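You operate a simulated robot arm through the tools that you are given. There is no shell and no other tool.

Carry out the task below with a simulated robot arm. There is one attempt and no reset: what you move stays moved.

Task
Try the oxygen flowmeter at outlet 3 at 4 litres a minute.
Fine: plug it in and open the valve; afterwards close its knob, shut the valve and leave it plugged in.

It is judged by the outcome, as a careful person would: the job done as asked, and still so three seconds after it is handed in. It fails if anything else is knocked over, pushed out of place, dropped, spilled or broken.

Robot
A 7-joint arm with a fingered hand, fixed in place. Base frame: the origin is at the foot of the arm, x ahead of it, y to its left, z up. Readings come in m, rad, newtons and seconds.
Its first joint turns from -1.204 to 3.002 rad. Payload 5 kg.
The TCP is the grasp point between the finger pads, 0.032 m short of the fingertips. In the tool frame z runs along the fingers and y along their closing line. The gripper opens to 0.16 m. The gripper's body begins 0.089 m behind the TCP. The gripper is a hand of 3 fingers: y runs from the thumb to the fingers, the wrist lies at [0, 0, -0.252] in the tool frame, and closing takes about 1.5 s.
Orientation is that of the tool frame in the base frame, as [roll, pitch, yaw] about the fixed x, y, z axes, in that order (R = Rz(yaw) Ry(pitch) Rx(roll)). With the fingers straight down and closing along the base's y, the tool's x points along the base's -x, its y along +y and its z along -z.

Tools
- The arm moves only by the tool move_arm. Its argument "deltas" is a list that holds one entry, the list of rows, each a list of 7 numbers: the shift along the base's x, y, z in units of 500 mm (1.0 is 500 mm), then the turn, a rotation vector about the base's x, y, z in units of 120 degrees (1.0 is 120 degrees), then the finger opening in m, from 0 to 0.16. In form: [[[x, y, z, wx, wy, wz, grip], ...]]. A call has 1 to 20 rows; each row is the pose to reach, as a shift and turn from the pose commanded when the call began. A call with a number of a shift or a turn outside -1 to 1 is refused whole. Rows are played at 5 a second. More than 0.05 m and 0.15 rad between two rows, or a gripper value outside its range, and nothing of the call is played. Where a pose cannot be reached the arm comes as near as it can. A force on the tool above 40 N (or 10 N above the force at the start of the call, whichever is more), or a blocked arm, ends the call early, and 0.2 s more pass. Each finger travels about 0.108 m/s and halts on what it meets, pressing with about 28 N; the grip force reading is that of the motor and also rises with nothing between the fingers. The clock runs only during rows and for 0.2 s after the last one: add rows that repeat a pose to give the fingers time. It gives the time, the measured TCP pose, the force on the tool (base axes), the opening and the grip force at its end, in the units of the frame above (readings bear some noise), with the torque about the TCP (base axes, N m) and any sound that the robot's microphone picked up, and new pictures: "show" is both (left out), scene, wrist or none.
- Cameras (640 x 400 px; columns grow to the right, rows downward): "scene" is fixed at [0.4064, -0.6625, 1.5256]; the picture's right is [-0.54, -0.84, 0.00], its down [-0.05, 0.03, -1.00] and it looks along [0.84, -0.54, -0.06] (base axes); focal length 214 px, centre (320, 200). "wrist" rides on the gripper at [0.065, -0.004, -0.116] in the tool frame; the picture's right is [0.06, 1.00, 0.00], its down [-0.87, 0.06, -0.49] and it looks along [-0.49, 0.03, 0.87] (tool axes); focal length 261 px, centre (320, 200). There is no depth. A picture from a camera that has moved, and an enlarged one, comes with that camera's place and axes in the base frame and with its lens. The place of the scene camera against the robot may be out by one fixed shift of up to 0.025 m in any direction.
- slide_trunk(by): slides the trunk up (or, below 0, down) by that many m; the arm rides with it, the base frame stays. It gives what a move gives, with no picture.
- preshape(shape): the hand has 3 fingers and takes this shape, open, in about a second: jaw (thumb against the fingers, like two jaws); tri (thumb and two fingers); tip (a fingertip pinch); poke (one finger out to press); point (the index stretched); flat (the hand flat); cup (the hand cupped); fist (a fist). The gripper value then closes the fingers along that shape, each until it touches; the sizes above hold for jaw. It gives what a move gives, with no picture.
- close_up(camera, box): a new picture of the part [left, top, right, bottom] of that camera's present view, enlarged. It takes no simulated time.
- sign_off(): hands the job in; it is judged then, once.

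Nothing tells you positions but the pictures and the camera data. Unless the task says otherwise, let go and move clear before handing in.

The tools are called as name(argument=value, ...) on one line, values as JSON. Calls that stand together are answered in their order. move_arm: Moves the arm, as the interface text tells. Its arguments: {"type":"object","properties":{"deltas":{"type":"array","items":{"type":"array","items":{"type":"array","items":{"type":"number"}}}},"show":{"type":"string","enum":["both","scene","wrist","none"]}},"required":["deltas"]} The other tools are called the same way: slide_trunk (by) slides the trunk up or down; preshape (shape) gives the hand a shape; close_up (camera, box) takes an enlarged picture of a part of a camera's view; sign_off () hands the job in.

At the start:

```text
time_s: 0.0
ee_pos: [0.5351, -0.4838, 1.4611]
ee_rot: [3.14, 0.0, 3.142]
ft_force: [0.3, 0.0, 0.1]
moment: [0.01, 0.01, 0.0]
width: 0.1596
finger_force: 0.1
shape: jaw
trunk travel left (down, up): [-0.775, 0.165]
```

scene: 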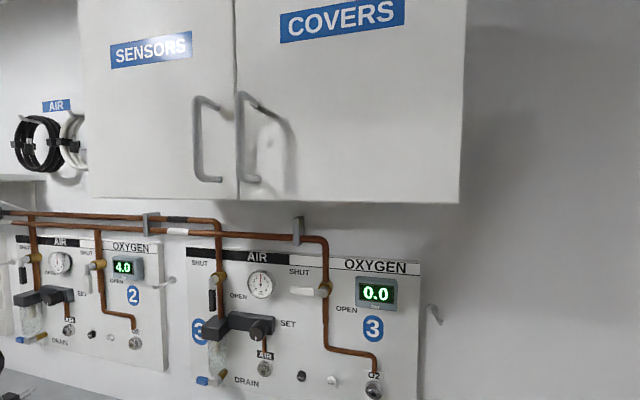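
wrist: 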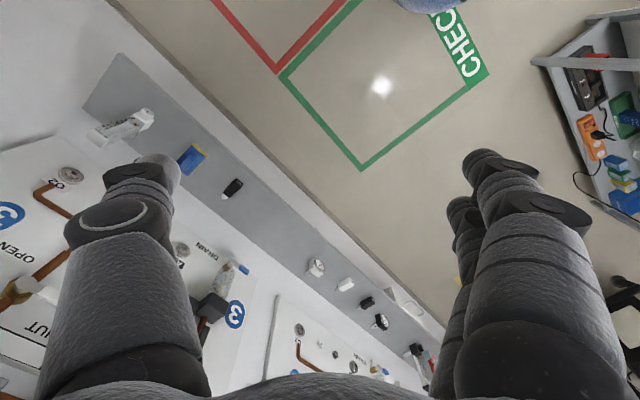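

The scene view shows the outlet 3 oxygen panel (valve lever, display 0.0, O2 socket at the bottom), and the wrist view shows a shelf below the panels with several loose parts. I'll take enlarged pictures before moving anything.

close_up(camera="scene", box=[260, 220, 460, 400])

close_up(camera="wrist", box=[0, 60, 260, 360])

close_up(camera="wrist", box=[180, 160, 460, 400])

close_up(camera="scene", box=[0, 200, 200, 400])

```text
2.22 times, centred on (360, 310) of scene
camera zoom: at [0.4064, -0.6625, 1.5256], right [-0.54, -0.84, 0.0], down [-0.05, 0.03, -1.0], along [0.84, -0.54, -0.06], focal length 477 px, centre (231, -44)
```

zoom: 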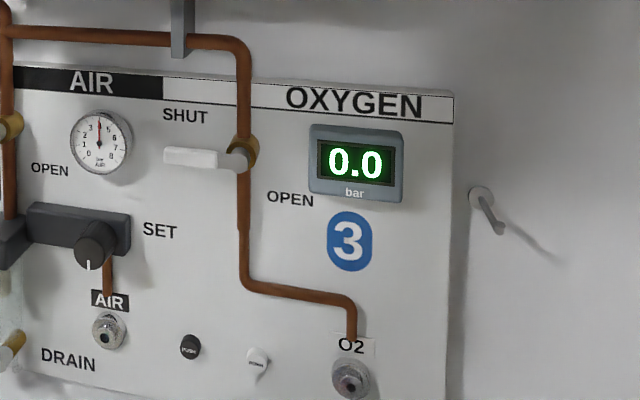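

```text
1.33 times, centred on (130, 210) of wrist
camera zoom: at [0.4714, -0.4885, 1.577], right [-0.06, 1.0, 0.0], down [0.87, 0.05, 0.49], along [0.49, 0.03, -0.87], focal length 348 px, centre (573, 187)
```

zoom: 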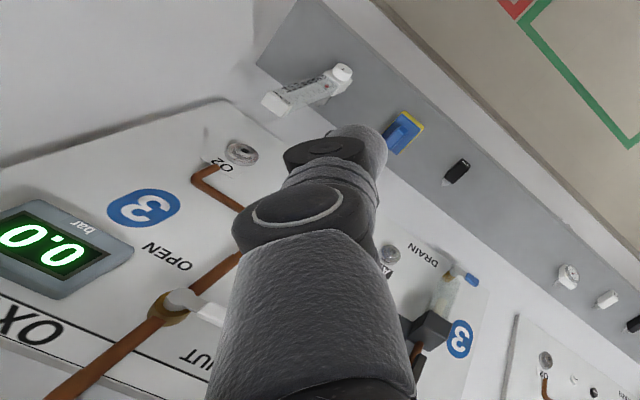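

```text
1.67 times, centred on (320, 280) of wrist
camera zoom: at [0.4714, -0.4885, 1.577], right [-0.06, 1.0, 0.0], down [0.87, 0.05, 0.49], along [0.49, 0.03, -0.87], focal length 434 px, centre (320, 67)
```

zoom: 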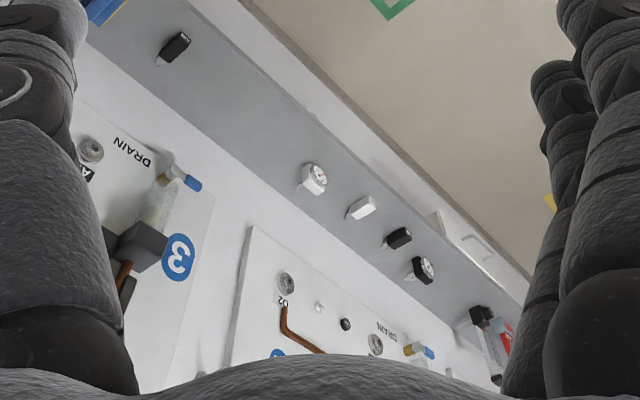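

```text
2.00 times, centred on (100, 300) of scene
camera zoom: at [0.4064, -0.6625, 1.5256], right [-0.54, -0.84, 0.0], down [-0.05, 0.03, -1.0], along [0.84, -0.54, -0.06], focal length 429 px, centre (760, 0)
```

zoom: 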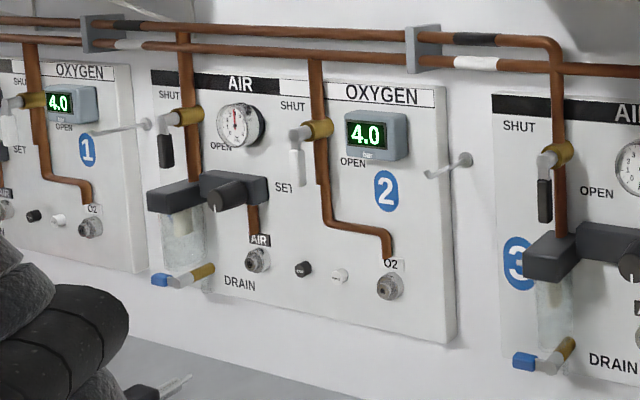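

I roughly triangulate the O2 socket of outlet 3 to (0.74, -1.03, 1.04). The wall runs diagonally, and its shelf sits below with a white flowmeter at the near end. I want a larger view of the flowmeter and the valve first.

close_up(camera="wrist", box=[70, 80, 190, 180])

close_up(camera="wrist", box=[0, 150, 100, 400])

close_up(camera="scene", box=[280, 340, 400, 400])

close_up(camera="wrist", box=[520, 0, 640, 400])

```text
4.00 times, centred on (130, 130) of wrist
camera zoom: at [0.4714, -0.4885, 1.577], right [-0.06, 1.0, 0.0], down [0.87, 0.05, 0.49], along [0.49, 0.03, -0.87], focal length 1043 px, centre (1080, 480)
```

zoom: 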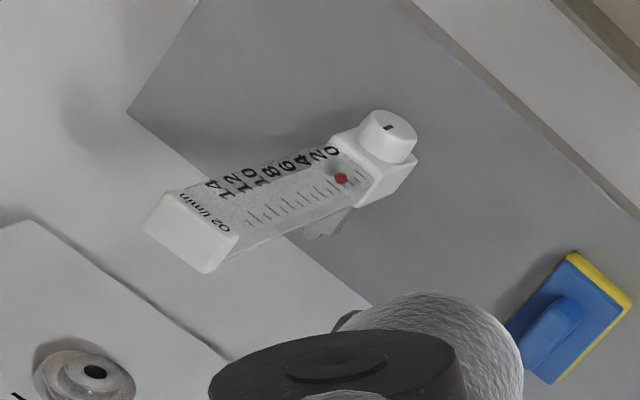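

```text
1.60 times, centred on (50, 275) of wrist
camera zoom: at [0.4714, -0.4885, 1.577], right [-0.06, 1.0, 0.0], down [0.87, 0.05, 0.49], along [0.49, 0.03, -0.87], focal length 417 px, centre (752, 80)
```

zoom: 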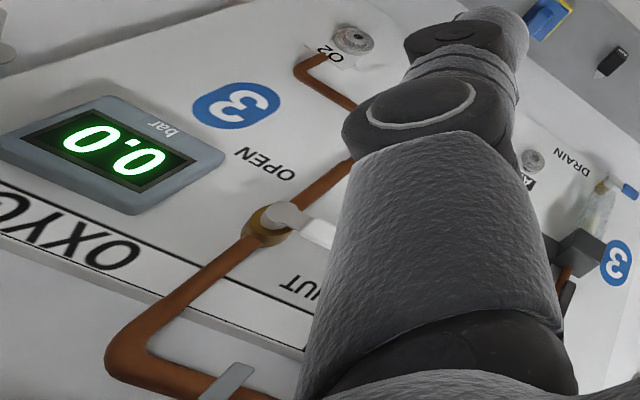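

```text
5.33 times, centred on (340, 370) of scene
camera zoom: at [0.4064, -0.6625, 1.5256], right [-0.54, -0.84, 0.0], down [-0.05, 0.03, -1.0], along [0.84, -0.54, -0.06], focal length 1144 px, centre (213, -707)
```

zoom: 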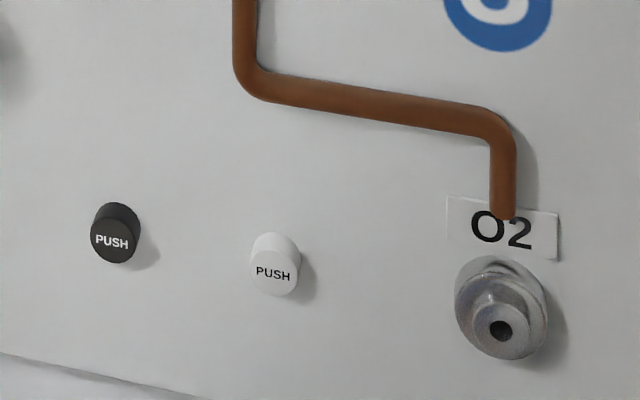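

```text
1.00 times, centred on (580, 200) of wrist (not enlarged: the box is as wide or as high as the picture)
camera zoom: at [0.4714, -0.4885, 1.577], right [-0.06, 1.0, 0.0], down [0.87, 0.05, 0.49], along [0.49, 0.03, -0.87], focal length 261 px, centre (60, 200)
```

zoom: 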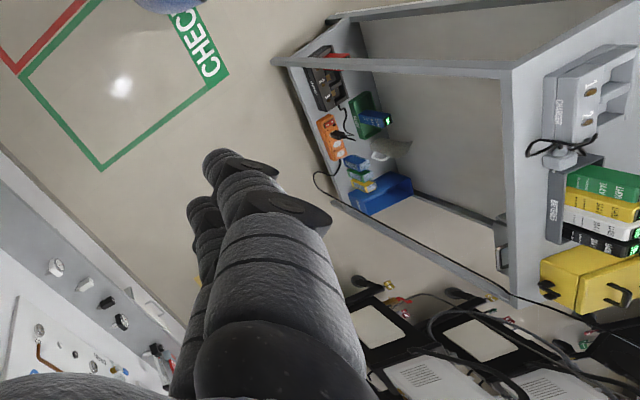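

The flowmeter appears to stand upright on the shelf, with its knob at the bottom facing the room, the tube above, and the probe toward the wall. I'll lower the trunk to get clear of the cabinet height and look again for better triangulation.

slide_trunk(by=-0.25)

move_arm(deltas=[[[0, 0, 0, 0, 0, 0, 0.16]]])

```text
time_s: 2.6
ee_pos: [0.5363, -0.4839, 1.2104]
ee_rot: [3.141, 0.0, 3.142]
ft_force: [-0.1, 0.9, -0.4]
moment: [-0.01, 0.02, 0.01]
width: 0.16
finger_force: 0.0
shape: jaw
trunk travel left (down, up): [-0.525, 0.415]
```

```text
time_s: 3.0
ee_pos: [0.5356, -0.4833, 1.2112]
ee_rot: [3.142, 0.002, 3.141]
ft_force: [0.2, -1.0, 0.3]
moment: [-0.01, 0.02, -0.01]
width: 0.1598
finger_force: 0.1
shape: jaw
trunk travel left (down, up): [-0.525, 0.415]
camera wrist: at [0.4713, -0.4884, 1.3271], right [-0.06, 1.0, 0.0], down [0.87, 0.05, 0.49], along [0.49, 0.03, -0.87], focal length 261 px, centre (320, 200)
```

scene: 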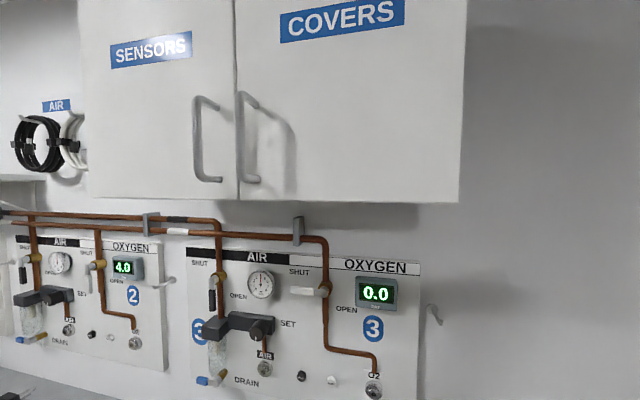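
wrist: 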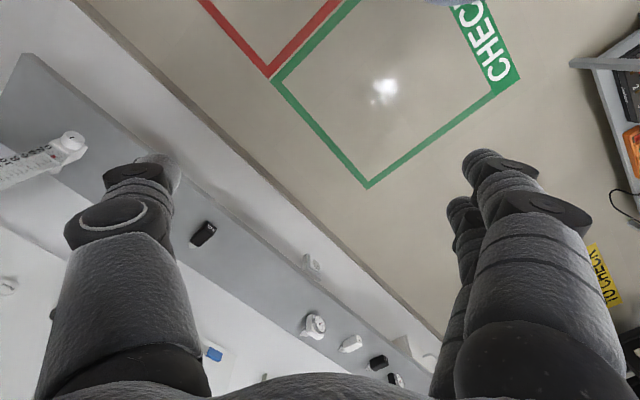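

The knob of the flowmeter triangulates to about (0.638, -0.949, 0.844). I'll turn the hand about the vertical so the camera will end up above it when the hand tilts toward the wall.

move_arm(deltas=[[[0, 0, 0, 0, 0, 0.07, 0.16], [0, 0, 0, 0, 0, 0.14, 0.16], [0, 0, 0, 0, 0, 0.21, 0.16], [0, 0, 0, 0, 0, 0.28, 0.16], [0, 0, 0, 0, 0, 0.35, 0.16], [0, 0, 0, 0, 0, 0.42, 0.16], [0, 0, 0, 0, 0, 0.49, 0.16], [0, 0, 0, 0, 0, 0.5625, 0.16]]], show="wrist")

```text
refused: row 8 steps farther than a row can; nothing moved
```

move_arm(deltas=[[[0, 0, 0, 0, 0, 0.07, 0.16], [0, 0, 0, 0, 0, 0.14, 0.16], [0, 0, 0, 0, 0, 0.21, 0.16], [0, 0, 0, 0, 0, 0.28, 0.16], [0, 0, 0, 0, 0, 0.35, 0.16], [0, 0, 0, 0, 0, 0.42, 0.16], [0, 0, 0, 0, 0, 0.49, 0.16], [0, 0, 0, 0, 0, 0.56, 0.16]]], show="wrist")

```text
time_s: 4.8
ee_pos: [0.5361, -0.4838, 1.211]
ee_rot: [3.14, 0.001, -1.964]
ft_force: [0.5, -0.2, 0.3]
moment: [0.0, 0.0, 0.0]
width: 0.16
finger_force: 0.1
shape: jaw
trunk travel left (down, up): [-0.525, 0.415]
camera wrist: at [0.5149, -0.5462, 1.3268], right [-0.95, 0.33, 0.0], down [0.28, 0.82, 0.49], along [0.16, 0.47, -0.87], focal length 261 px, centre (320, 200)
```

wrist: 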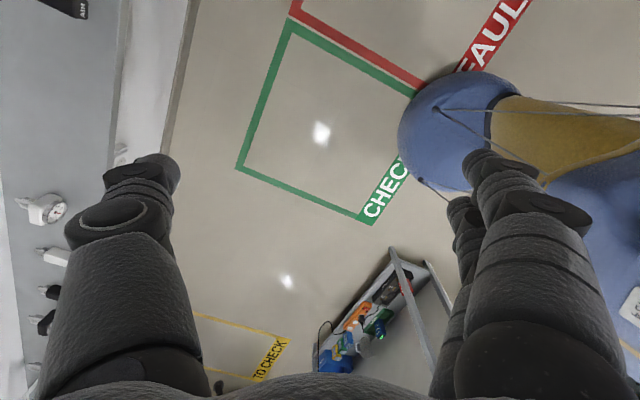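

move_arm(deltas=[[[0, 0, 0, 0, 0, 0.07, 0.16], [0, 0, 0, 0, 0, 0.14, 0.16], [0, 0, 0, 0, 0, 0.21, 0.16], [0, 0, 0, 0, 0, 0.28, 0.16], [0, 0, 0, 0, 0, 0.35, 0.16], [0, 0, 0, 0, 0, 0.42, 0.16], [0, 0, 0, 0, 0, 0.49, 0.16], [0, 0, 0, 0, 0, 0.56, 0.16]]], show="wrist")

```text
time_s: 6.6
ee_pos: [0.5352, -0.4845, 1.2107]
ee_rot: [3.141, 0.001, -0.792]
ft_force: [0.0, 0.7, -0.2]
moment: [-0.03, 0.01, 0.03]
width: 0.1599
finger_force: 0.1
shape: jaw
trunk travel left (down, up): [-0.525, 0.415]
camera wrist: at [0.5846, -0.528, 1.327], right [-0.67, -0.74, 0.0], down [-0.65, 0.58, 0.49], along [-0.37, 0.33, -0.87], focal length 261 px, centre (320, 200)
```

wrist: 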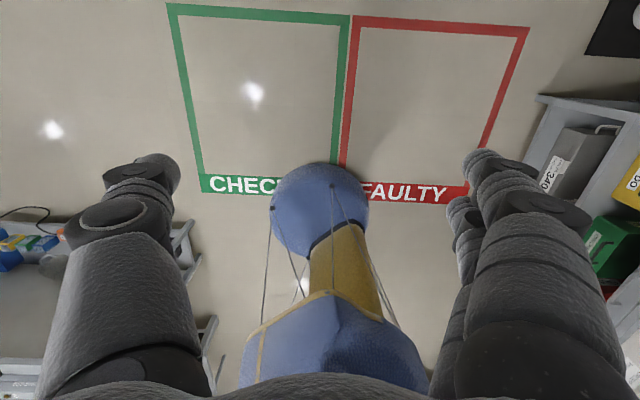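

move_arm(deltas=[[[0, 0, 0, -0.048, -0.048, 0, 0.16], [0, 0, 0, -0.096, -0.096, 0, 0.16], [0, 0, 0, -0.144, -0.144, 0, 0.16], [0, 0, 0, -0.192, -0.192, 0, 0.16], [0, 0, 0, -0.24, -0.24, 0, 0.16], [0, 0, 0, -0.288, -0.288, 0, 0.16], [0, 0, 0, -0.336, -0.336, 0, 0.16], [0, 0, 0, -0.384, -0.384, 0, 0.16], [0, 0, 0, -0.432, -0.432, 0, 0.16], [0, 0, 0, -0.48, -0.48, 0, 0.16], [0, 0, 0, -0.53, -0.53, 0, 0.16]]])

```text
time_s: 9.0
ee_pos: [0.618, -0.5717, 1.2708]
ee_rot: [-2.821, -1.537, -1.065]
ft_force: [-0.1, 0.6, 0.6]
moment: [-0.04, -0.01, -0.03]
width: 0.1601
finger_force: 0.1
shape: jaw
out of reach, approached as far as the arm can: row 7, 8, 9, 10, 11
trunk travel left (down, up): [-0.525, 0.415]
camera wrist: at [0.5363, -0.4921, 1.3409], right [-0.68, -0.74, 0.05], down [-0.41, 0.32, -0.85], along [0.61, -0.6, -0.52], focal length 261 px, centre (320, 200)
```

scene: 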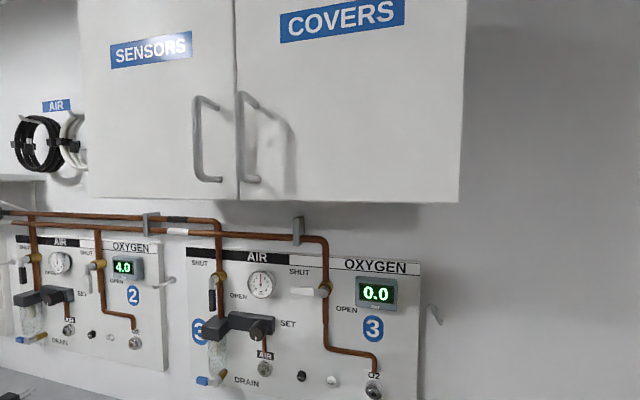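
wrist: 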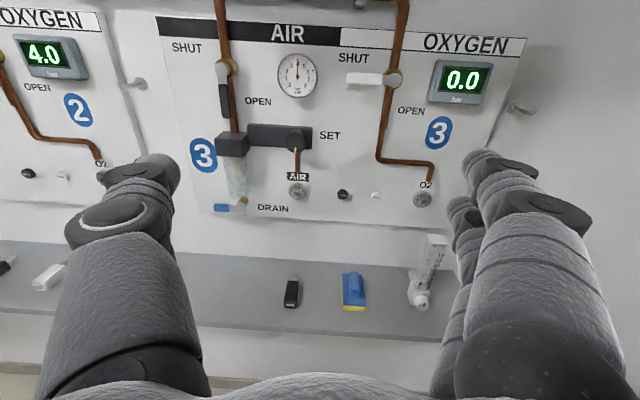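

The view is now excellent: the outlet 3 panel, valve lever (SHUT, pointing left), O2 socket, and the flowmeter standing on the shelf beneath it. I'll zoom in on the key parts.

close_up(camera="wrist", box=[390, 170, 470, 320])

close_up(camera="wrist", box=[330, 10, 540, 220])

close_up(camera="wrist", box=[0, 150, 200, 300])

```text
2.67 times, centred on (430, 245) of wrist
camera zoom: at [0.5363, -0.4921, 1.3409], right [-0.68, -0.74, 0.05], down [-0.41, 0.32, -0.85], along [0.61, -0.6, -0.52], focal length 695 px, centre (27, 80)
```

zoom: 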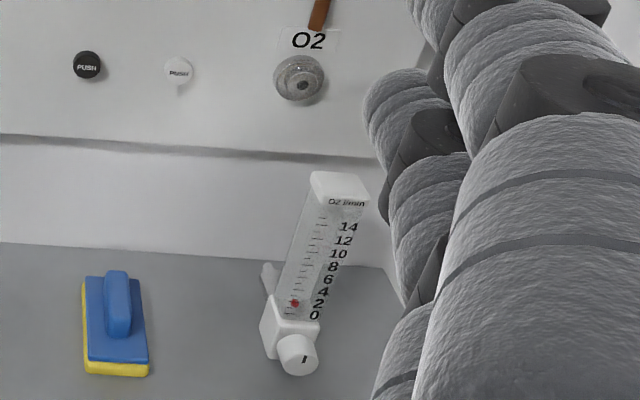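

```text
1.90 times, centred on (435, 115) of wrist
camera zoom: at [0.5363, -0.4921, 1.3409], right [-0.68, -0.74, 0.05], down [-0.41, 0.32, -0.85], along [0.61, -0.6, -0.52], focal length 496 px, centre (101, 362)
```

zoom: 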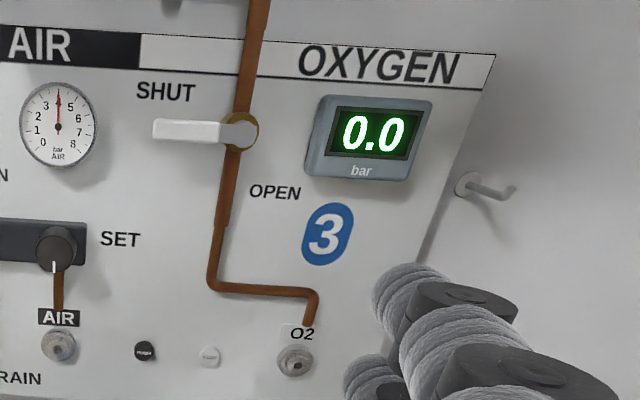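

```text
2.67 times, centred on (100, 225) of wrist
camera zoom: at [0.5363, -0.4921, 1.3409], right [-0.68, -0.74, 0.05], down [-0.41, 0.32, -0.85], along [0.61, -0.6, -0.52], focal length 695 px, centre (907, 133)
```

zoom: 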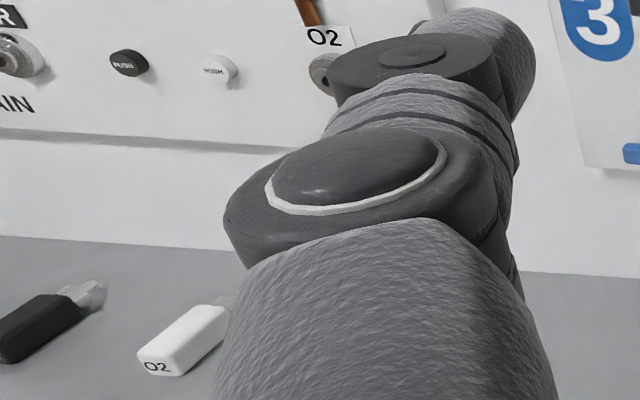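

The wall is at exactly 45° (inward normal about [0.707, -0.707, 0]). The flowmeter stands on the shelf with the probe facing the wall and the knob facing me. I'll move the hand sideways and forward to a standoff in front of the flowmeter.

move_arm(deltas=[[[0, -0.08, -0.042, 0, 0, 0, 0.16], [0, -0.16, -0.084, 0, 0, 0, 0.16], [0, -0.24, -0.126, 0, 0, 0, 0.16], [0, -0.32, -0.168, 0, 0, 0, 0.16], [0, -0.4, -0.21, 0, 0, 0, 0.16], [0, -0.48, -0.252, 0, 0, 0, 0.16], [0, -0.56, -0.294, 0, 0, 0, 0.16]]])

```text
time_s: 10.6
ee_pos: [0.6123, -0.8545, 1.1255]
ee_rot: [-1.717, -1.565, -2.211]
ft_force: [0.1, -0.2, 2.0]
moment: [0.07, -0.01, -0.03]
width: 0.1597
finger_force: 0.0
shape: jaw
trunk travel left (down, up): [-0.525, 0.415]
camera wrist: at [0.5329, -0.7704, 1.1911], right [-0.71, -0.71, 0.05], down [-0.38, 0.32, -0.87], along [0.6, -0.64, -0.49], focal length 261 px, centre (320, 200)
```

scene: 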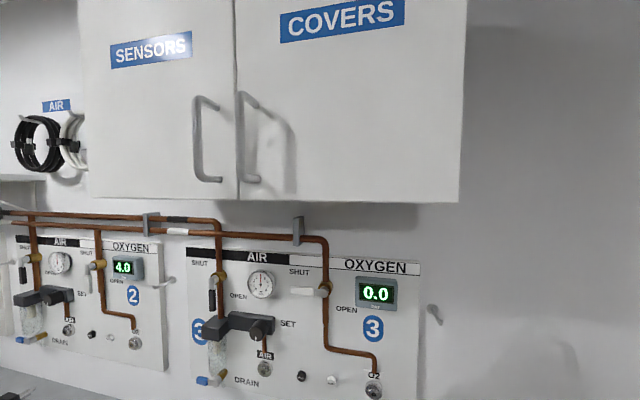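
wrist: 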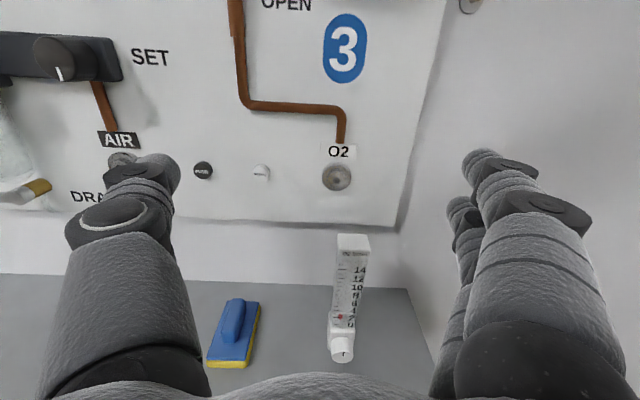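

close_up(camera="wrist", box=[290, 220, 410, 370])

close_up(camera="wrist", box=[280, 130, 400, 210])

```text
2.67 times, centred on (350, 295) of wrist
camera zoom: at [0.5329, -0.7704, 1.1911], right [-0.71, -0.71, 0.05], down [-0.38, 0.32, -0.87], along [0.6, -0.64, -0.49], focal length 695 px, centre (240, -53)
```

zoom: 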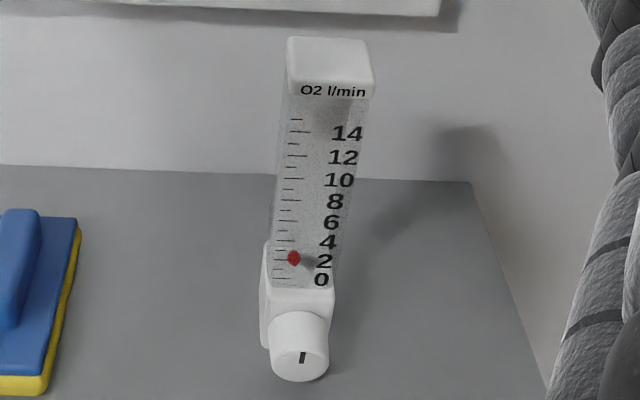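

```text
5.00 times, centred on (340, 170) of wrist
camera zoom: at [0.5329, -0.7704, 1.1911], right [-0.71, -0.71, 0.05], down [-0.38, 0.32, -0.87], along [0.6, -0.64, -0.49], focal length 1303 px, centre (220, 350)
```

zoom: 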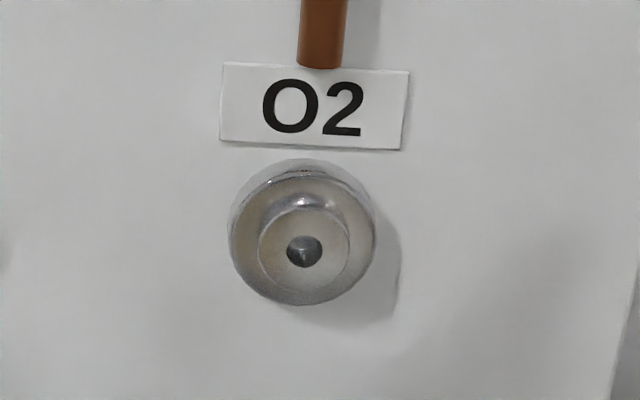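

The flowmeter is upright and square to the wall (tube about 3 cm wide, centre near a=0.217 along the wall, 1.165 m deep, z 0.82–1.00). The O2 socket is at about z=1.048 directly above. I'll lower to z≈0.90 in front of it with the fingers part-open.

move_arm(deltas=[[[-0.0158, -0.0101, -0.09, 0, 0, 0, 0.14], [-0.0315, -0.0202, -0.18, 0, 0, 0, 0.12], [-0.0473, -0.0303, -0.27, 0, 0, 0, 0.1], [-0.063, -0.0404, -0.36, 0, 0, 0, 0.1], [-0.0788, -0.0505, -0.451, 0, 0, 0, 0.1], [-0.0788, -0.0505, -0.451, 0, 0, 0, 0.1]]])

```text
time_s: 12.0
ee_pos: [0.5832, -0.8873, 0.9069]
ee_rot: [-2.245, -1.558, -1.684]
ft_force: [0.3, 1.6, 0.9]
moment: [0.03, 0.06, -0.05]
width: 0.1004
finger_force: 0.0
shape: jaw
out of reach, approached as far as the arm can: row 5, 6
trunk travel left (down, up): [-0.525, 0.415]
camera wrist: at [0.505, -0.8033, 0.9734], right [-0.71, -0.71, 0.05], down [-0.38, 0.32, -0.87], along [0.6, -0.63, -0.5], focal length 261 px, centre (320, 200)
```

scene: 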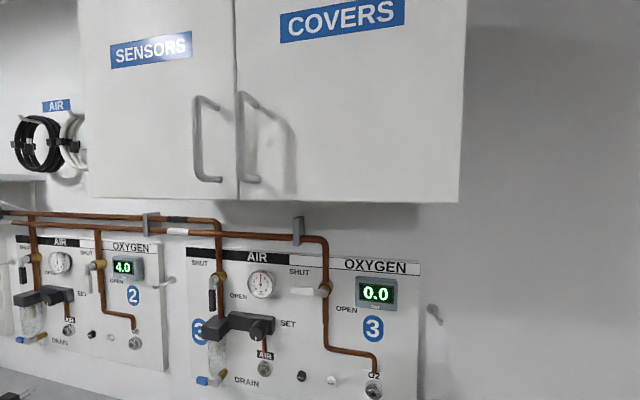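
wrist: 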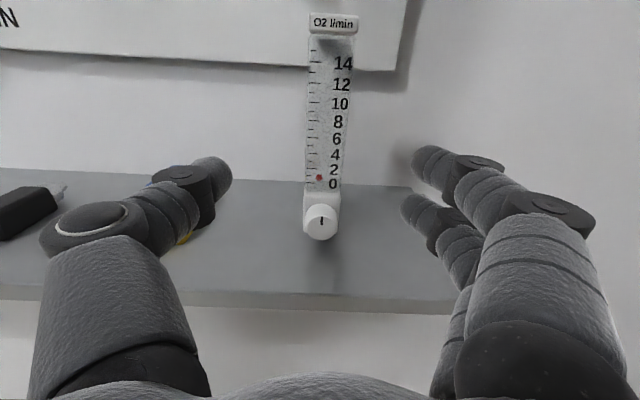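

At this trunk height z=0.90 is slightly out of reach, so I'll raise the arm by 0.2 m and lower the trunk by the same amount.

move_arm(deltas=[[[0, 0, 0.09, 0, 0, 0, 0.1], [0, 0, 0.18, 0, 0, 0, 0.1], [0, 0, 0.27, 0, 0, 0, 0.1], [0, 0, 0.36, 0, 0, 0, 0.1], [0, 0, 0.4, 0, 0, 0, 0.1]]], show="none")

slide_trunk(by=-0.2)

move_arm(deltas=[[[0, 0, 0, 0, 0, 0, 0.1]]], show="wrist")

```text
time_s: 13.2
ee_pos: [0.5819, -0.8893, 1.1071]
ee_rot: [-1.711, -1.559, -2.215]
ft_force: [-0.9, 0.5, 0.3]
moment: [0.0, 0.03, 0.03]
width: 0.1001
finger_force: 0.1
shape: jaw
trunk travel left (down, up): [-0.525, 0.415]
```

```text
time_s: 15.3
ee_pos: [0.5818, -0.8885, 0.9068]
ee_rot: [-1.702, -1.56, -2.226]
ft_force: [-1.3, 0.1, 0.1]
moment: [-0.02, -0.02, 0.03]
width: 0.1004
finger_force: 0.0
shape: jaw
trunk travel left (down, up): [-0.325, 0.615]
```

```text
time_s: 15.8
ee_pos: [0.5816, -0.8901, 0.9078]
ee_rot: [-1.712, -1.56, -2.214]
ft_force: [-0.3, 0.2, 0.4]
moment: [0.01, 0.05, -0.01]
width: 0.1002
finger_force: 0.1
shape: jaw
trunk travel left (down, up): [-0.325, 0.615]
camera wrist: at [0.5032, -0.8052, 0.9725], right [-0.71, -0.71, 0.05], down [-0.38, 0.32, -0.87], along [0.6, -0.63, -0.49], focal length 261 px, centre (320, 200)
```

wrist: 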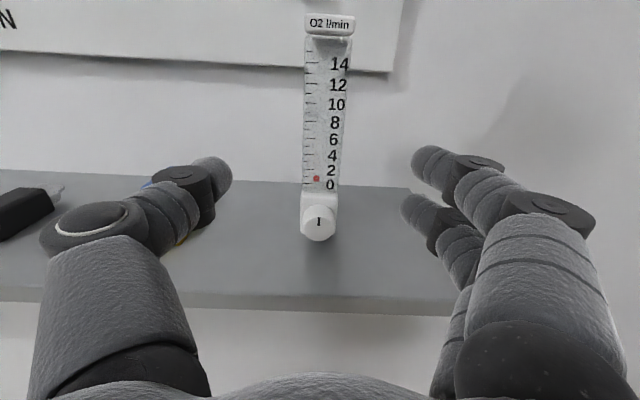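

The fingers line up with the tube within 2 mm. I'll advance 12 cm so the tube sits between the fingers just above the block.

move_arm(deltas=[[[0.035, -0.0355, -0.02, 0, 0, 0, 0.1], [0.07, -0.071, -0.02, 0, 0, 0, 0.1], [0.105, -0.1065, -0.02, 0, 0, 0, 0.1], [0.14, -0.142, -0.02, 0, 0, 0, 0.1], [0.1732, -0.1775, -0.02, 0, 0, 0, 0.1], [0.1732, -0.1775, -0.02, 0, 0, 0, 0.1]]])

```text
time_s: 17.1
ee_pos: [0.6701, -0.9799, 0.8977]
ee_rot: [-1.724, -1.561, -2.203]
ft_force: [0.7, 0.1, 0.1]
moment: [-0.01, 0.02, 0.03]
width: 0.1004
finger_force: 0.0
shape: jaw
trunk travel left (down, up): [-0.325, 0.615]
camera wrist: at [0.5908, -0.8966, 0.9624], right [-0.71, -0.71, 0.05], down [-0.38, 0.32, -0.87], along [0.6, -0.63, -0.49], focal length 261 px, centre (320, 200)
```

scene: 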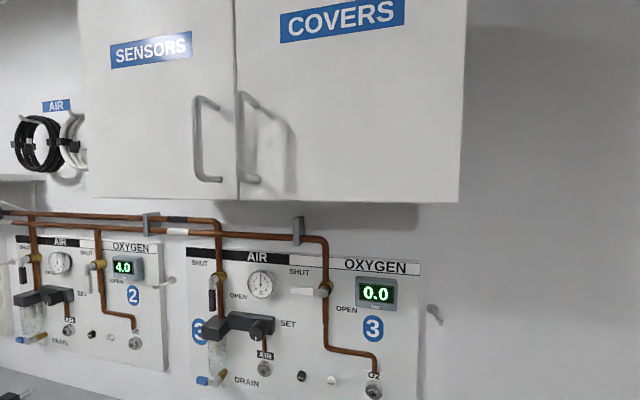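
wrist: 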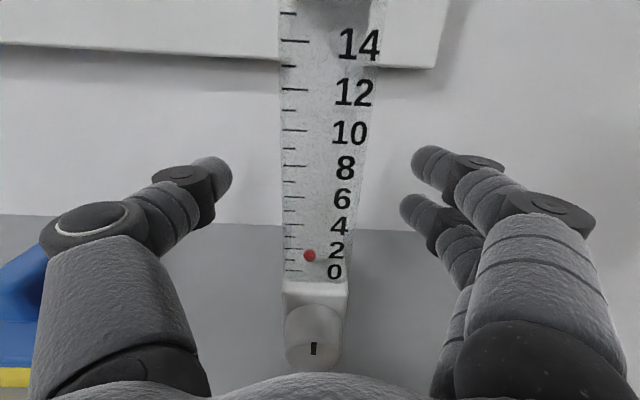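

move_arm(deltas=[[[0, 0, 0, 0, 0, 0, 0.07], [0, 0, 0, 0, 0, 0, 0.05], [0, 0, 0, 0, 0, 0, 0.04], [0, 0, 0, 0, 0, 0, 0.03], [0, 0, 0, 0, 0, 0, 0.02], [0, 0, 0, 0, 0, 0, 0.02], [0, 0, 0, 0, 0, 0, 0.02]]])

```text
time_s: 18.8
ee_pos: [0.6689, -0.9796, 0.8964]
ee_rot: [-1.693, -1.56, -2.234]
ft_force: [0.9, -1.4, 1.0]
moment: [-0.04, -0.02, 0.04]
width: 0.0309
finger_force: 28.2
shape: jaw
trunk travel left (down, up): [-0.325, 0.615]
camera wrist: at [0.5907, -0.8964, 0.9626], right [-0.71, -0.71, 0.05], down [-0.38, 0.32, -0.87], along [0.6, -0.63, -0.49], focal length 261 px, centre (320, 200)
```

scene: 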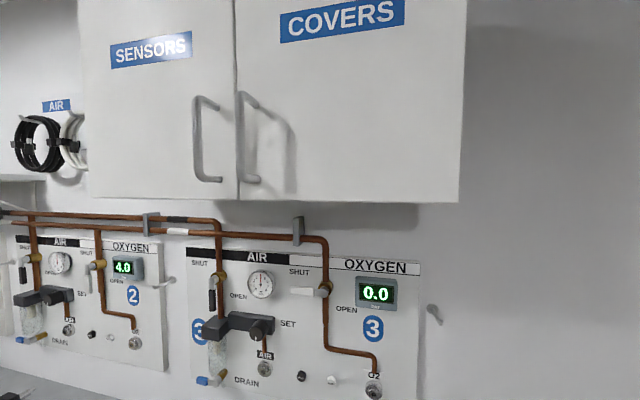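
wrist: 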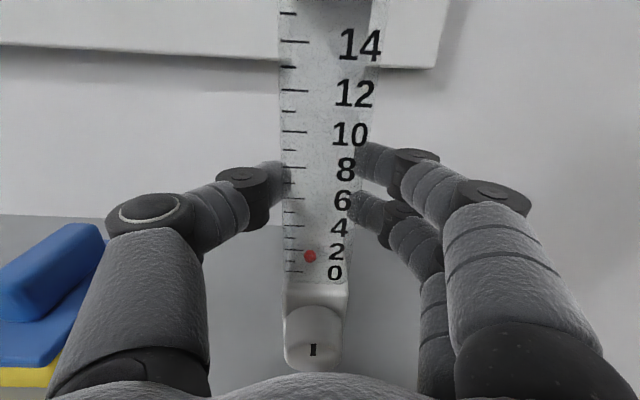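

Gripped at 0.031 m and the flowmeter hasn't shifted. I'll lift it slightly, draw it back from the wall, then raise it with the trunk.

move_arm(deltas=[[[0, 0, 0.02, 0, 0, 0, 0.02], [0, 0, 0.04, 0, 0, 0, 0.02], [-0.025, 0.025, 0.05, 0, 0, 0, 0.02], [-0.06, 0.06, 0.05, 0, 0, 0, 0.02], [-0.1, 0.1, 0.05, 0, 0, 0, 0.02], [-0.12, 0.12, 0.05, 0, 0, 0, 0.02], [-0.12, 0.12, 0.05, 0, 0, 0, 0.02]]])

```text
time_s: 20.4
ee_pos: [0.6062, -0.9168, 0.9216]
ee_rot: [-1.707, -1.56, -2.219]
ft_force: [0.9, 0.4, -0.6]
moment: [-0.05, -0.01, 0.0]
width: 0.0171
finger_force: 27.5
shape: jaw
trunk travel left (down, up): [-0.325, 0.615]
camera wrist: at [0.5277, -0.8341, 0.9881], right [-0.71, -0.71, 0.05], down [-0.38, 0.32, -0.87], along [0.6, -0.63, -0.49], focal length 261 px, centre (320, 200)
```

scene: 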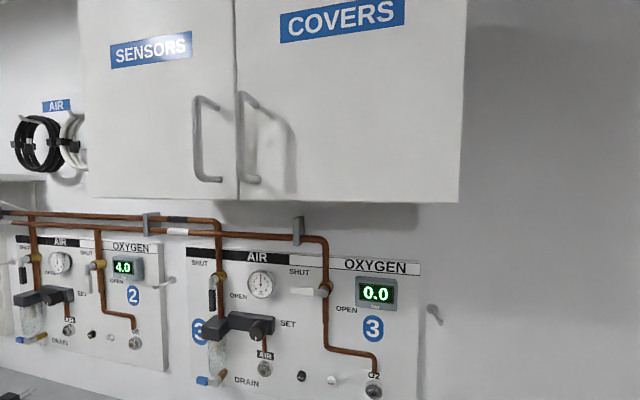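
wrist: 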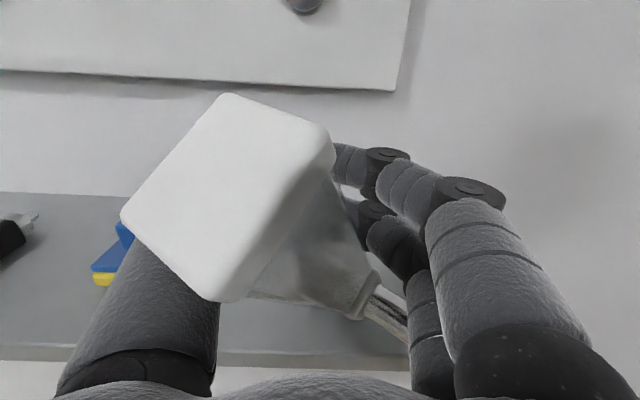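

The flowmeter has rotated in the grip during the pull-back; the cap now faces the camera. Before moving further I'll look closely at how it is held.

close_up(camera="wrist", box=[80, 60, 540, 400])

close_up(camera="wrist", box=[230, 130, 430, 360])

close_up(camera="scene", box=[280, 300, 480, 400])

```text
1.18 times, centred on (310, 230) of wrist
camera zoom: at [0.5277, -0.8341, 0.9881], right [-0.71, -0.71, 0.05], down [-0.38, 0.32, -0.87], along [0.6, -0.63, -0.49], focal length 307 px, centre (332, 165)
```

zoom: 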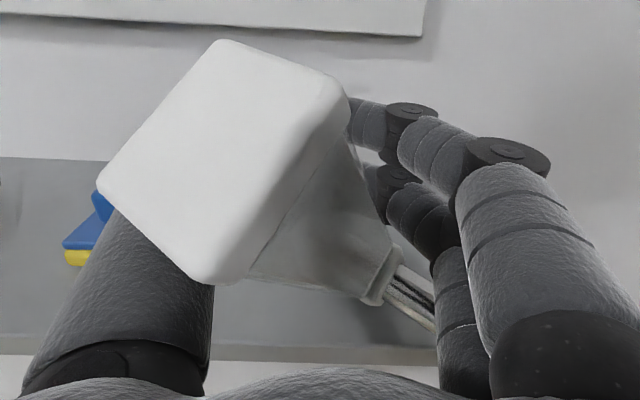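

```text
1.74 times, centred on (330, 245) of wrist
camera zoom: at [0.5277, -0.8341, 0.9881], right [-0.71, -0.71, 0.05], down [-0.38, 0.32, -0.87], along [0.6, -0.63, -0.49], focal length 453 px, centre (303, 122)
```

zoom: 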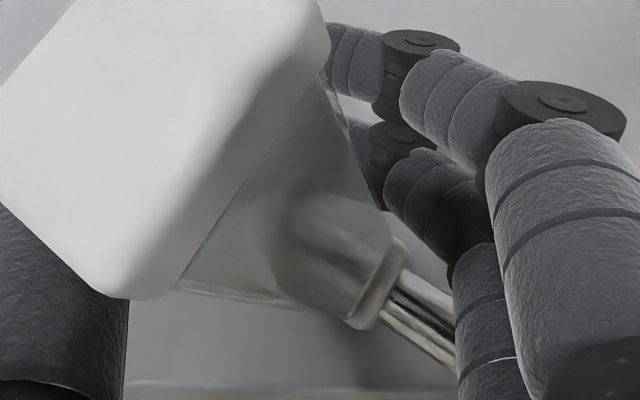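

```text
3.20 times, centred on (380, 350) of scene
camera zoom: at [0.4064, -0.6625, 1.5256], right [-0.54, -0.84, 0.0], down [-0.05, 0.03, -1.0], along [0.84, -0.54, -0.06], focal length 686 px, centre (128, -280)
```

zoom: 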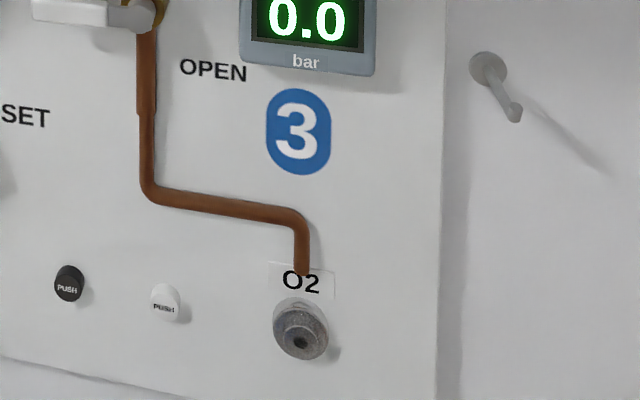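

The tube slipped round in the grip (the fingers met it at their curled tips, near its back edge), though it's still held with 27 N. I'll raise it gently with the trunk so the scene camera can show how it is lying in the hand.

slide_trunk(by=0.33)

move_arm(deltas=[[[0, 0, 0, 0, 0, 0, 0.01]]])

close_up(camera="scene", box=[280, 240, 520, 400])

```text
time_s: 23.6
ee_pos: [0.6081, -0.9192, 1.2501]
ee_rot: [-1.731, -1.561, -2.198]
ft_force: [0.6, 1.2, -0.3]
moment: [0.02, 0.0, -0.01]
width: 0.0172
finger_force: 27.7
shape: jaw
trunk travel left (down, up): [-0.655, 0.285]
```

```text
time_s: 24.0
ee_pos: [0.6059, -0.9187, 1.2517]
ee_rot: [-1.722, -1.561, -2.204]
ft_force: [-0.7, -0.6, -0.3]
moment: [0.04, -0.01, -0.02]
width: 0.0101
finger_force: 0.0
shape: jaw
trunk travel left (down, up): [-0.655, 0.285]
camera wrist: at [0.5279, -0.8343, 1.3179], right [-0.71, -0.71, 0.05], down [-0.38, 0.32, -0.87], along [0.6, -0.63, -0.49], focal length 261 px, centre (320, 200)
```

scene: 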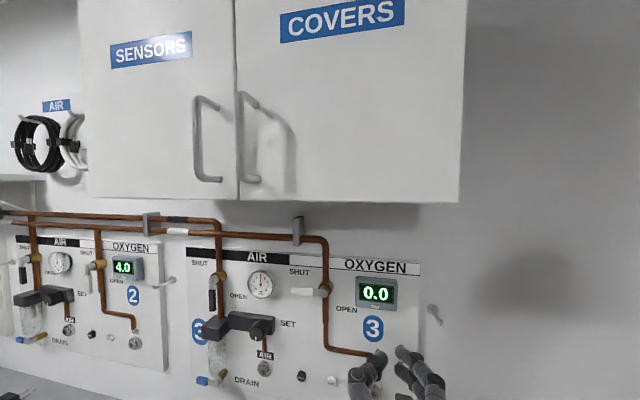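
wrist: 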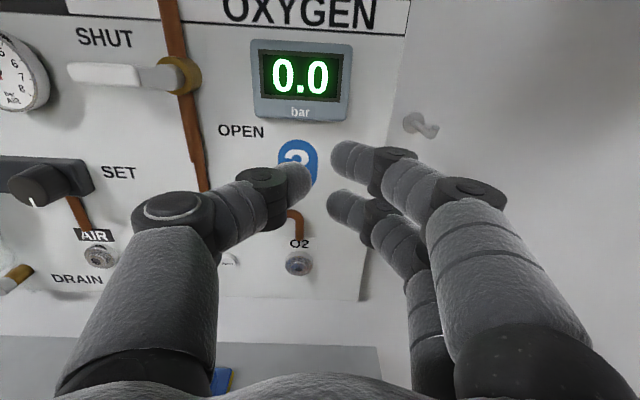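

```text
2.50 times, centred on (400, 320) of scene
camera zoom: at [0.4064, -0.6625, 1.5256], right [-0.54, -0.84, 0.0], down [-0.05, 0.03, -1.0], along [0.84, -0.54, -0.06], focal length 536 px, centre (120, -100)
```

zoom: 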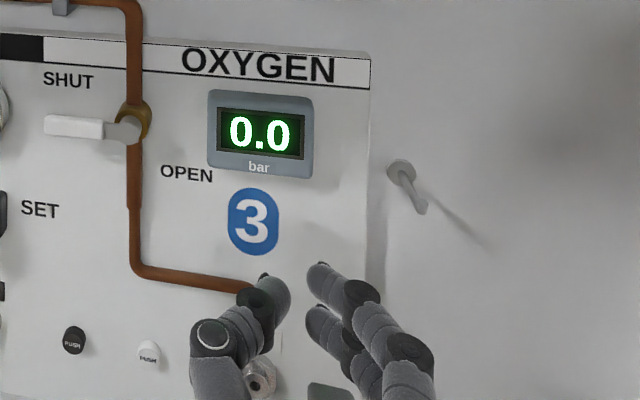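

The hand is empty: the flowmeter slipped out before or during the lift. I'll tilt the camera down to find where it ended up.

move_arm(deltas=[[[-0.02, 0.02, 0, 0.048, 0.048, 0, 0.05], [-0.04, 0.04, 0, 0.096, 0.096, 0, 0.08], [-0.06, 0.06, 0, 0.144, 0.144, 0, 0.1], [-0.08, 0.08, 0, 0.192, 0.192, 0, 0.14], [-0.1, 0.1, 0, 0.24, 0.24, 0, 0.16], [-0.1, 0.1, 0, 0.24, 0.24, 0, 0.16]]], show="wrist")

```text
time_s: 25.4
ee_pos: [0.5562, -0.8674, 1.2536]
ee_rot: [-3.13, -0.857, -0.8]
ft_force: [0.0, -0.6, 0.0]
moment: [0.02, 0.02, 0.01]
width: 0.16
finger_force: 0.0
shape: jaw
trunk travel left (down, up): [-0.655, 0.285]
camera wrist: at [0.5275, -0.8342, 1.3789], right [-0.68, -0.73, 0.04], down [-0.7, 0.63, -0.34], along [0.22, -0.26, -0.94], focal length 261 px, centre (320, 200)
```

wrist: 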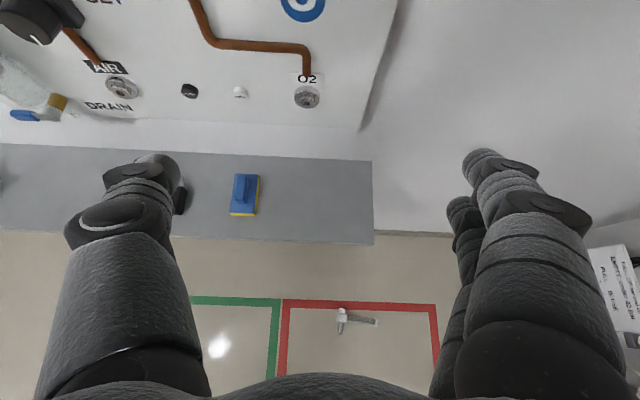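

The flowmeter fell off the shelf edge and is lying on the floor. I'll inspect it, because picking it up and carrying on is the only way to finish.

close_up(camera="wrist", box=[290, 280, 430, 370])

close_up(camera="wrist", box=[160, 270, 460, 400])

```text
4.44 times, centred on (360, 325) of wrist
camera zoom: at [0.5275, -0.8342, 1.3789], right [-0.68, -0.73, 0.04], down [-0.7, 0.63, -0.34], along [0.22, -0.26, -0.94], focal length 1158 px, centre (142, -356)
```

zoom: 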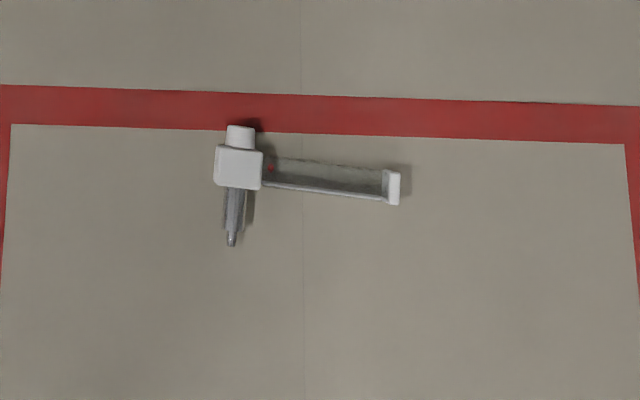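

```text
2.13 times, centred on (310, 335) of wrist
camera zoom: at [0.5275, -0.8342, 1.3789], right [-0.68, -0.73, 0.04], down [-0.7, 0.63, -0.34], along [0.22, -0.26, -0.94], focal length 556 px, centre (341, -88)
```

zoom: 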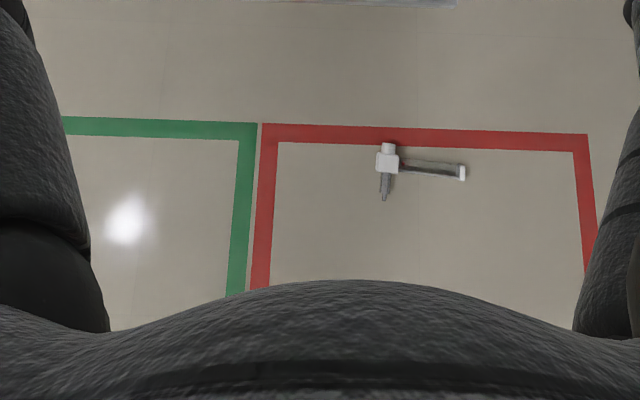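

It's lying on the floor at about (0.34, -0.88), tube pointing right, probe toward the robot, and it appears intact. My fingertips actually meet about 2 cm beyond the TCP, so I'll allow for that. I'll point the hand down above it and then descend.

move_arm(deltas=[[[-0.046, 0.0135, 0, 0.0415, 0.0415, 0, 0.16], [-0.092, 0.027, 0, 0.083, 0.083, 0, 0.16], [-0.138, 0.0405, 0, 0.1245, 0.1245, 0, 0.16], [-0.184, 0.054, 0, 0.166, 0.166, 0, 0.16], [-0.23, 0.0675, 0, 0.2075, 0.2075, 0, 0.16], [-0.276, 0.081, 0, 0.249, 0.249, 0, 0.16], [-0.32, 0.094, 0, 0.2905, 0.2905, 0, 0.16]]], show="wrist")

```text
time_s: 27.0
ee_pos: [0.3989, -0.8223, 1.2537]
ee_rot: [-3.141, 0.004, -0.795]
ft_force: [0.3, 0.4, -0.7]
moment: [0.01, 0.01, 0.01]
width: 0.1601
finger_force: 0.0
shape: jaw
trunk travel left (down, up): [-0.655, 0.285]
camera wrist: at [0.4474, -0.8672, 1.3693], right [-0.67, -0.74, 0.0], down [-0.65, 0.58, 0.5], along [-0.37, 0.33, -0.87], focal length 261 px, centre (320, 200)
```

wrist: 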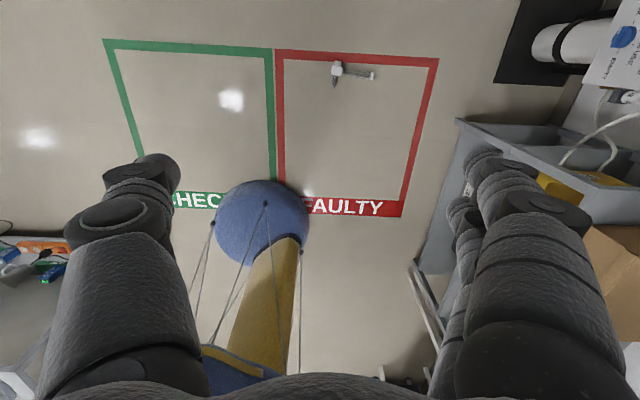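

close_up(camera="wrist", box=[400, 0, 640, 400])

close_up(camera="wrist", box=[290, 30, 450, 130])

```text
1.00 times, centred on (520, 200) of wrist (not enlarged: the box is as wide or as high as the picture)
camera zoom: at [0.4474, -0.8672, 1.3693], right [-0.67, -0.74, 0.0], down [-0.65, 0.58, 0.5], along [-0.37, 0.33, -0.87], focal length 261 px, centre (120, 200)
```

zoom: 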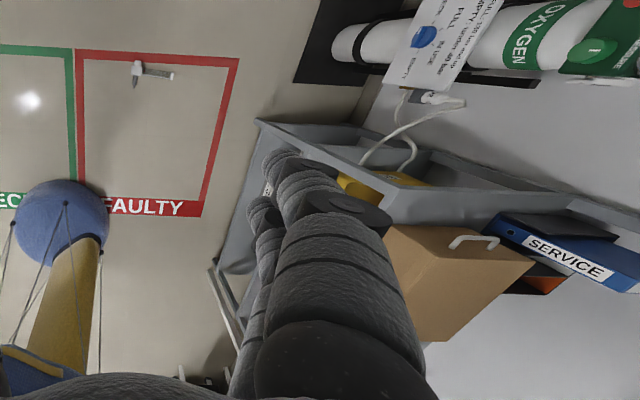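

```text
4.00 times, centred on (370, 80) of wrist
camera zoom: at [0.4474, -0.8672, 1.3693], right [-0.67, -0.74, 0.0], down [-0.65, 0.58, 0.5], along [-0.37, 0.33, -0.87], focal length 1043 px, centre (120, 680)
```

zoom: 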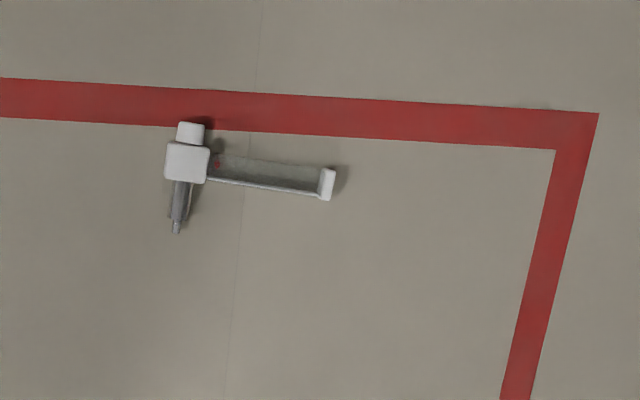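

move_arm(deltas=[[[-0.0172, -0.015, 0, 0, 0, -0.0656, 0.16], [-0.0344, -0.03, 0, 0, 0, -0.1312, 0.16], [-0.0516, -0.045, 0, 0, 0, -0.1968, 0.16], [-0.0688, -0.06, 0, 0, 0, -0.2624, 0.16], [-0.086, -0.075, 0, 0, 0, -0.328, 0.16], [-0.1033, -0.09, 0, 0, 0, -0.3936, 0.16], [-0.1205, -0.105, 0, 0, 0, -0.4592, 0.16], [-0.1377, -0.12, 0, 0, 0, -0.5248, 0.16], [-0.1549, -0.135, 0, 0, 0, -0.5904, 0.16], [-0.1721, -0.15, 0, 0, 0, -0.656, 0.16], [-0.1893, -0.165, 0, 0, 0, -0.7216, 0.16], [-0.2066, -0.18, 0, 0, 0, -0.7872, 0.16]]], show="wrist")

```text
time_s: 29.6
ee_pos: [0.2946, -0.9106, 1.2525]
ee_rot: [3.14, 0.001, -2.447]
ft_force: [-0.4, 0.4, -0.2]
moment: [0.0, -0.01, -0.01]
width: 0.1595
finger_force: 0.0
shape: jaw
trunk travel left (down, up): [-0.655, 0.285]
camera wrist: at [0.2469, -0.957, 1.3689], right [-0.69, 0.73, 0.0], down [0.63, 0.6, 0.49], along [0.36, 0.34, -0.87], focal length 261 px, centre (320, 200)
```

wrist: 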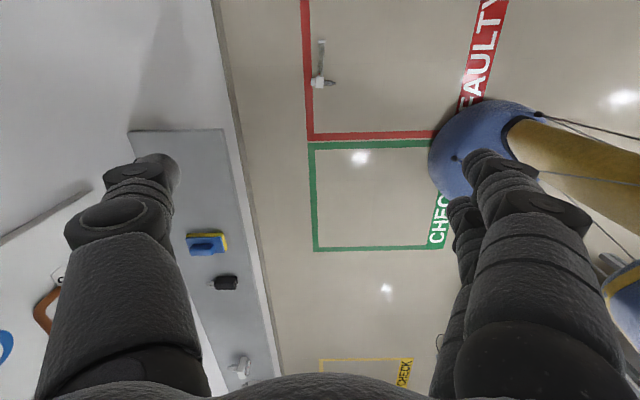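

slide_trunk(by=-0.6)

move_arm(deltas=[[[0, 0, -0.08, 0, 0, 0, 0.16], [0, 0, -0.16, 0, 0, 0, 0.16], [0, 0, -0.24, 0, 0, 0, 0.16], [0, 0, -0.32, 0, 0, 0, 0.16], [0, 0, -0.4, 0, 0, 0, 0.16]]], show="wrist")

```text
refused: -0.6 is not a number from -0.4 to 0.4
```

```text
time_s: 30.8
ee_pos: [0.2925, -0.9146, 1.0523]
ee_rot: [3.14, 0.002, -2.443]
ft_force: [0.3, -0.2, 0.0]
moment: [0.04, -0.02, -0.04]
width: 0.1598
finger_force: 0.1
shape: jaw
trunk travel left (down, up): [-0.655, 0.285]
camera wrist: at [0.2457, -0.9606, 1.1685], right [-0.69, 0.73, 0.0], down [0.63, 0.6, 0.49], along [0.36, 0.34, -0.87], focal length 261 px, centre (320, 200)
```

wrist: 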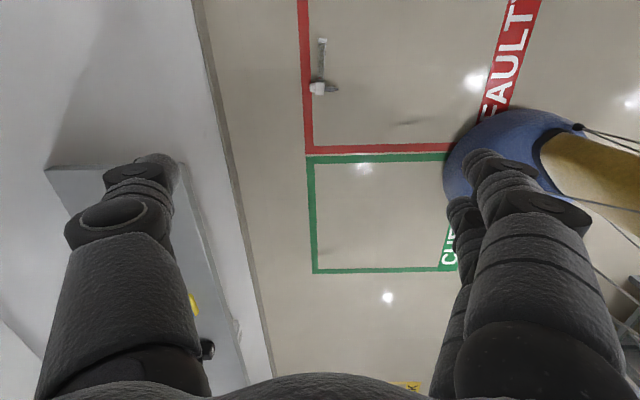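

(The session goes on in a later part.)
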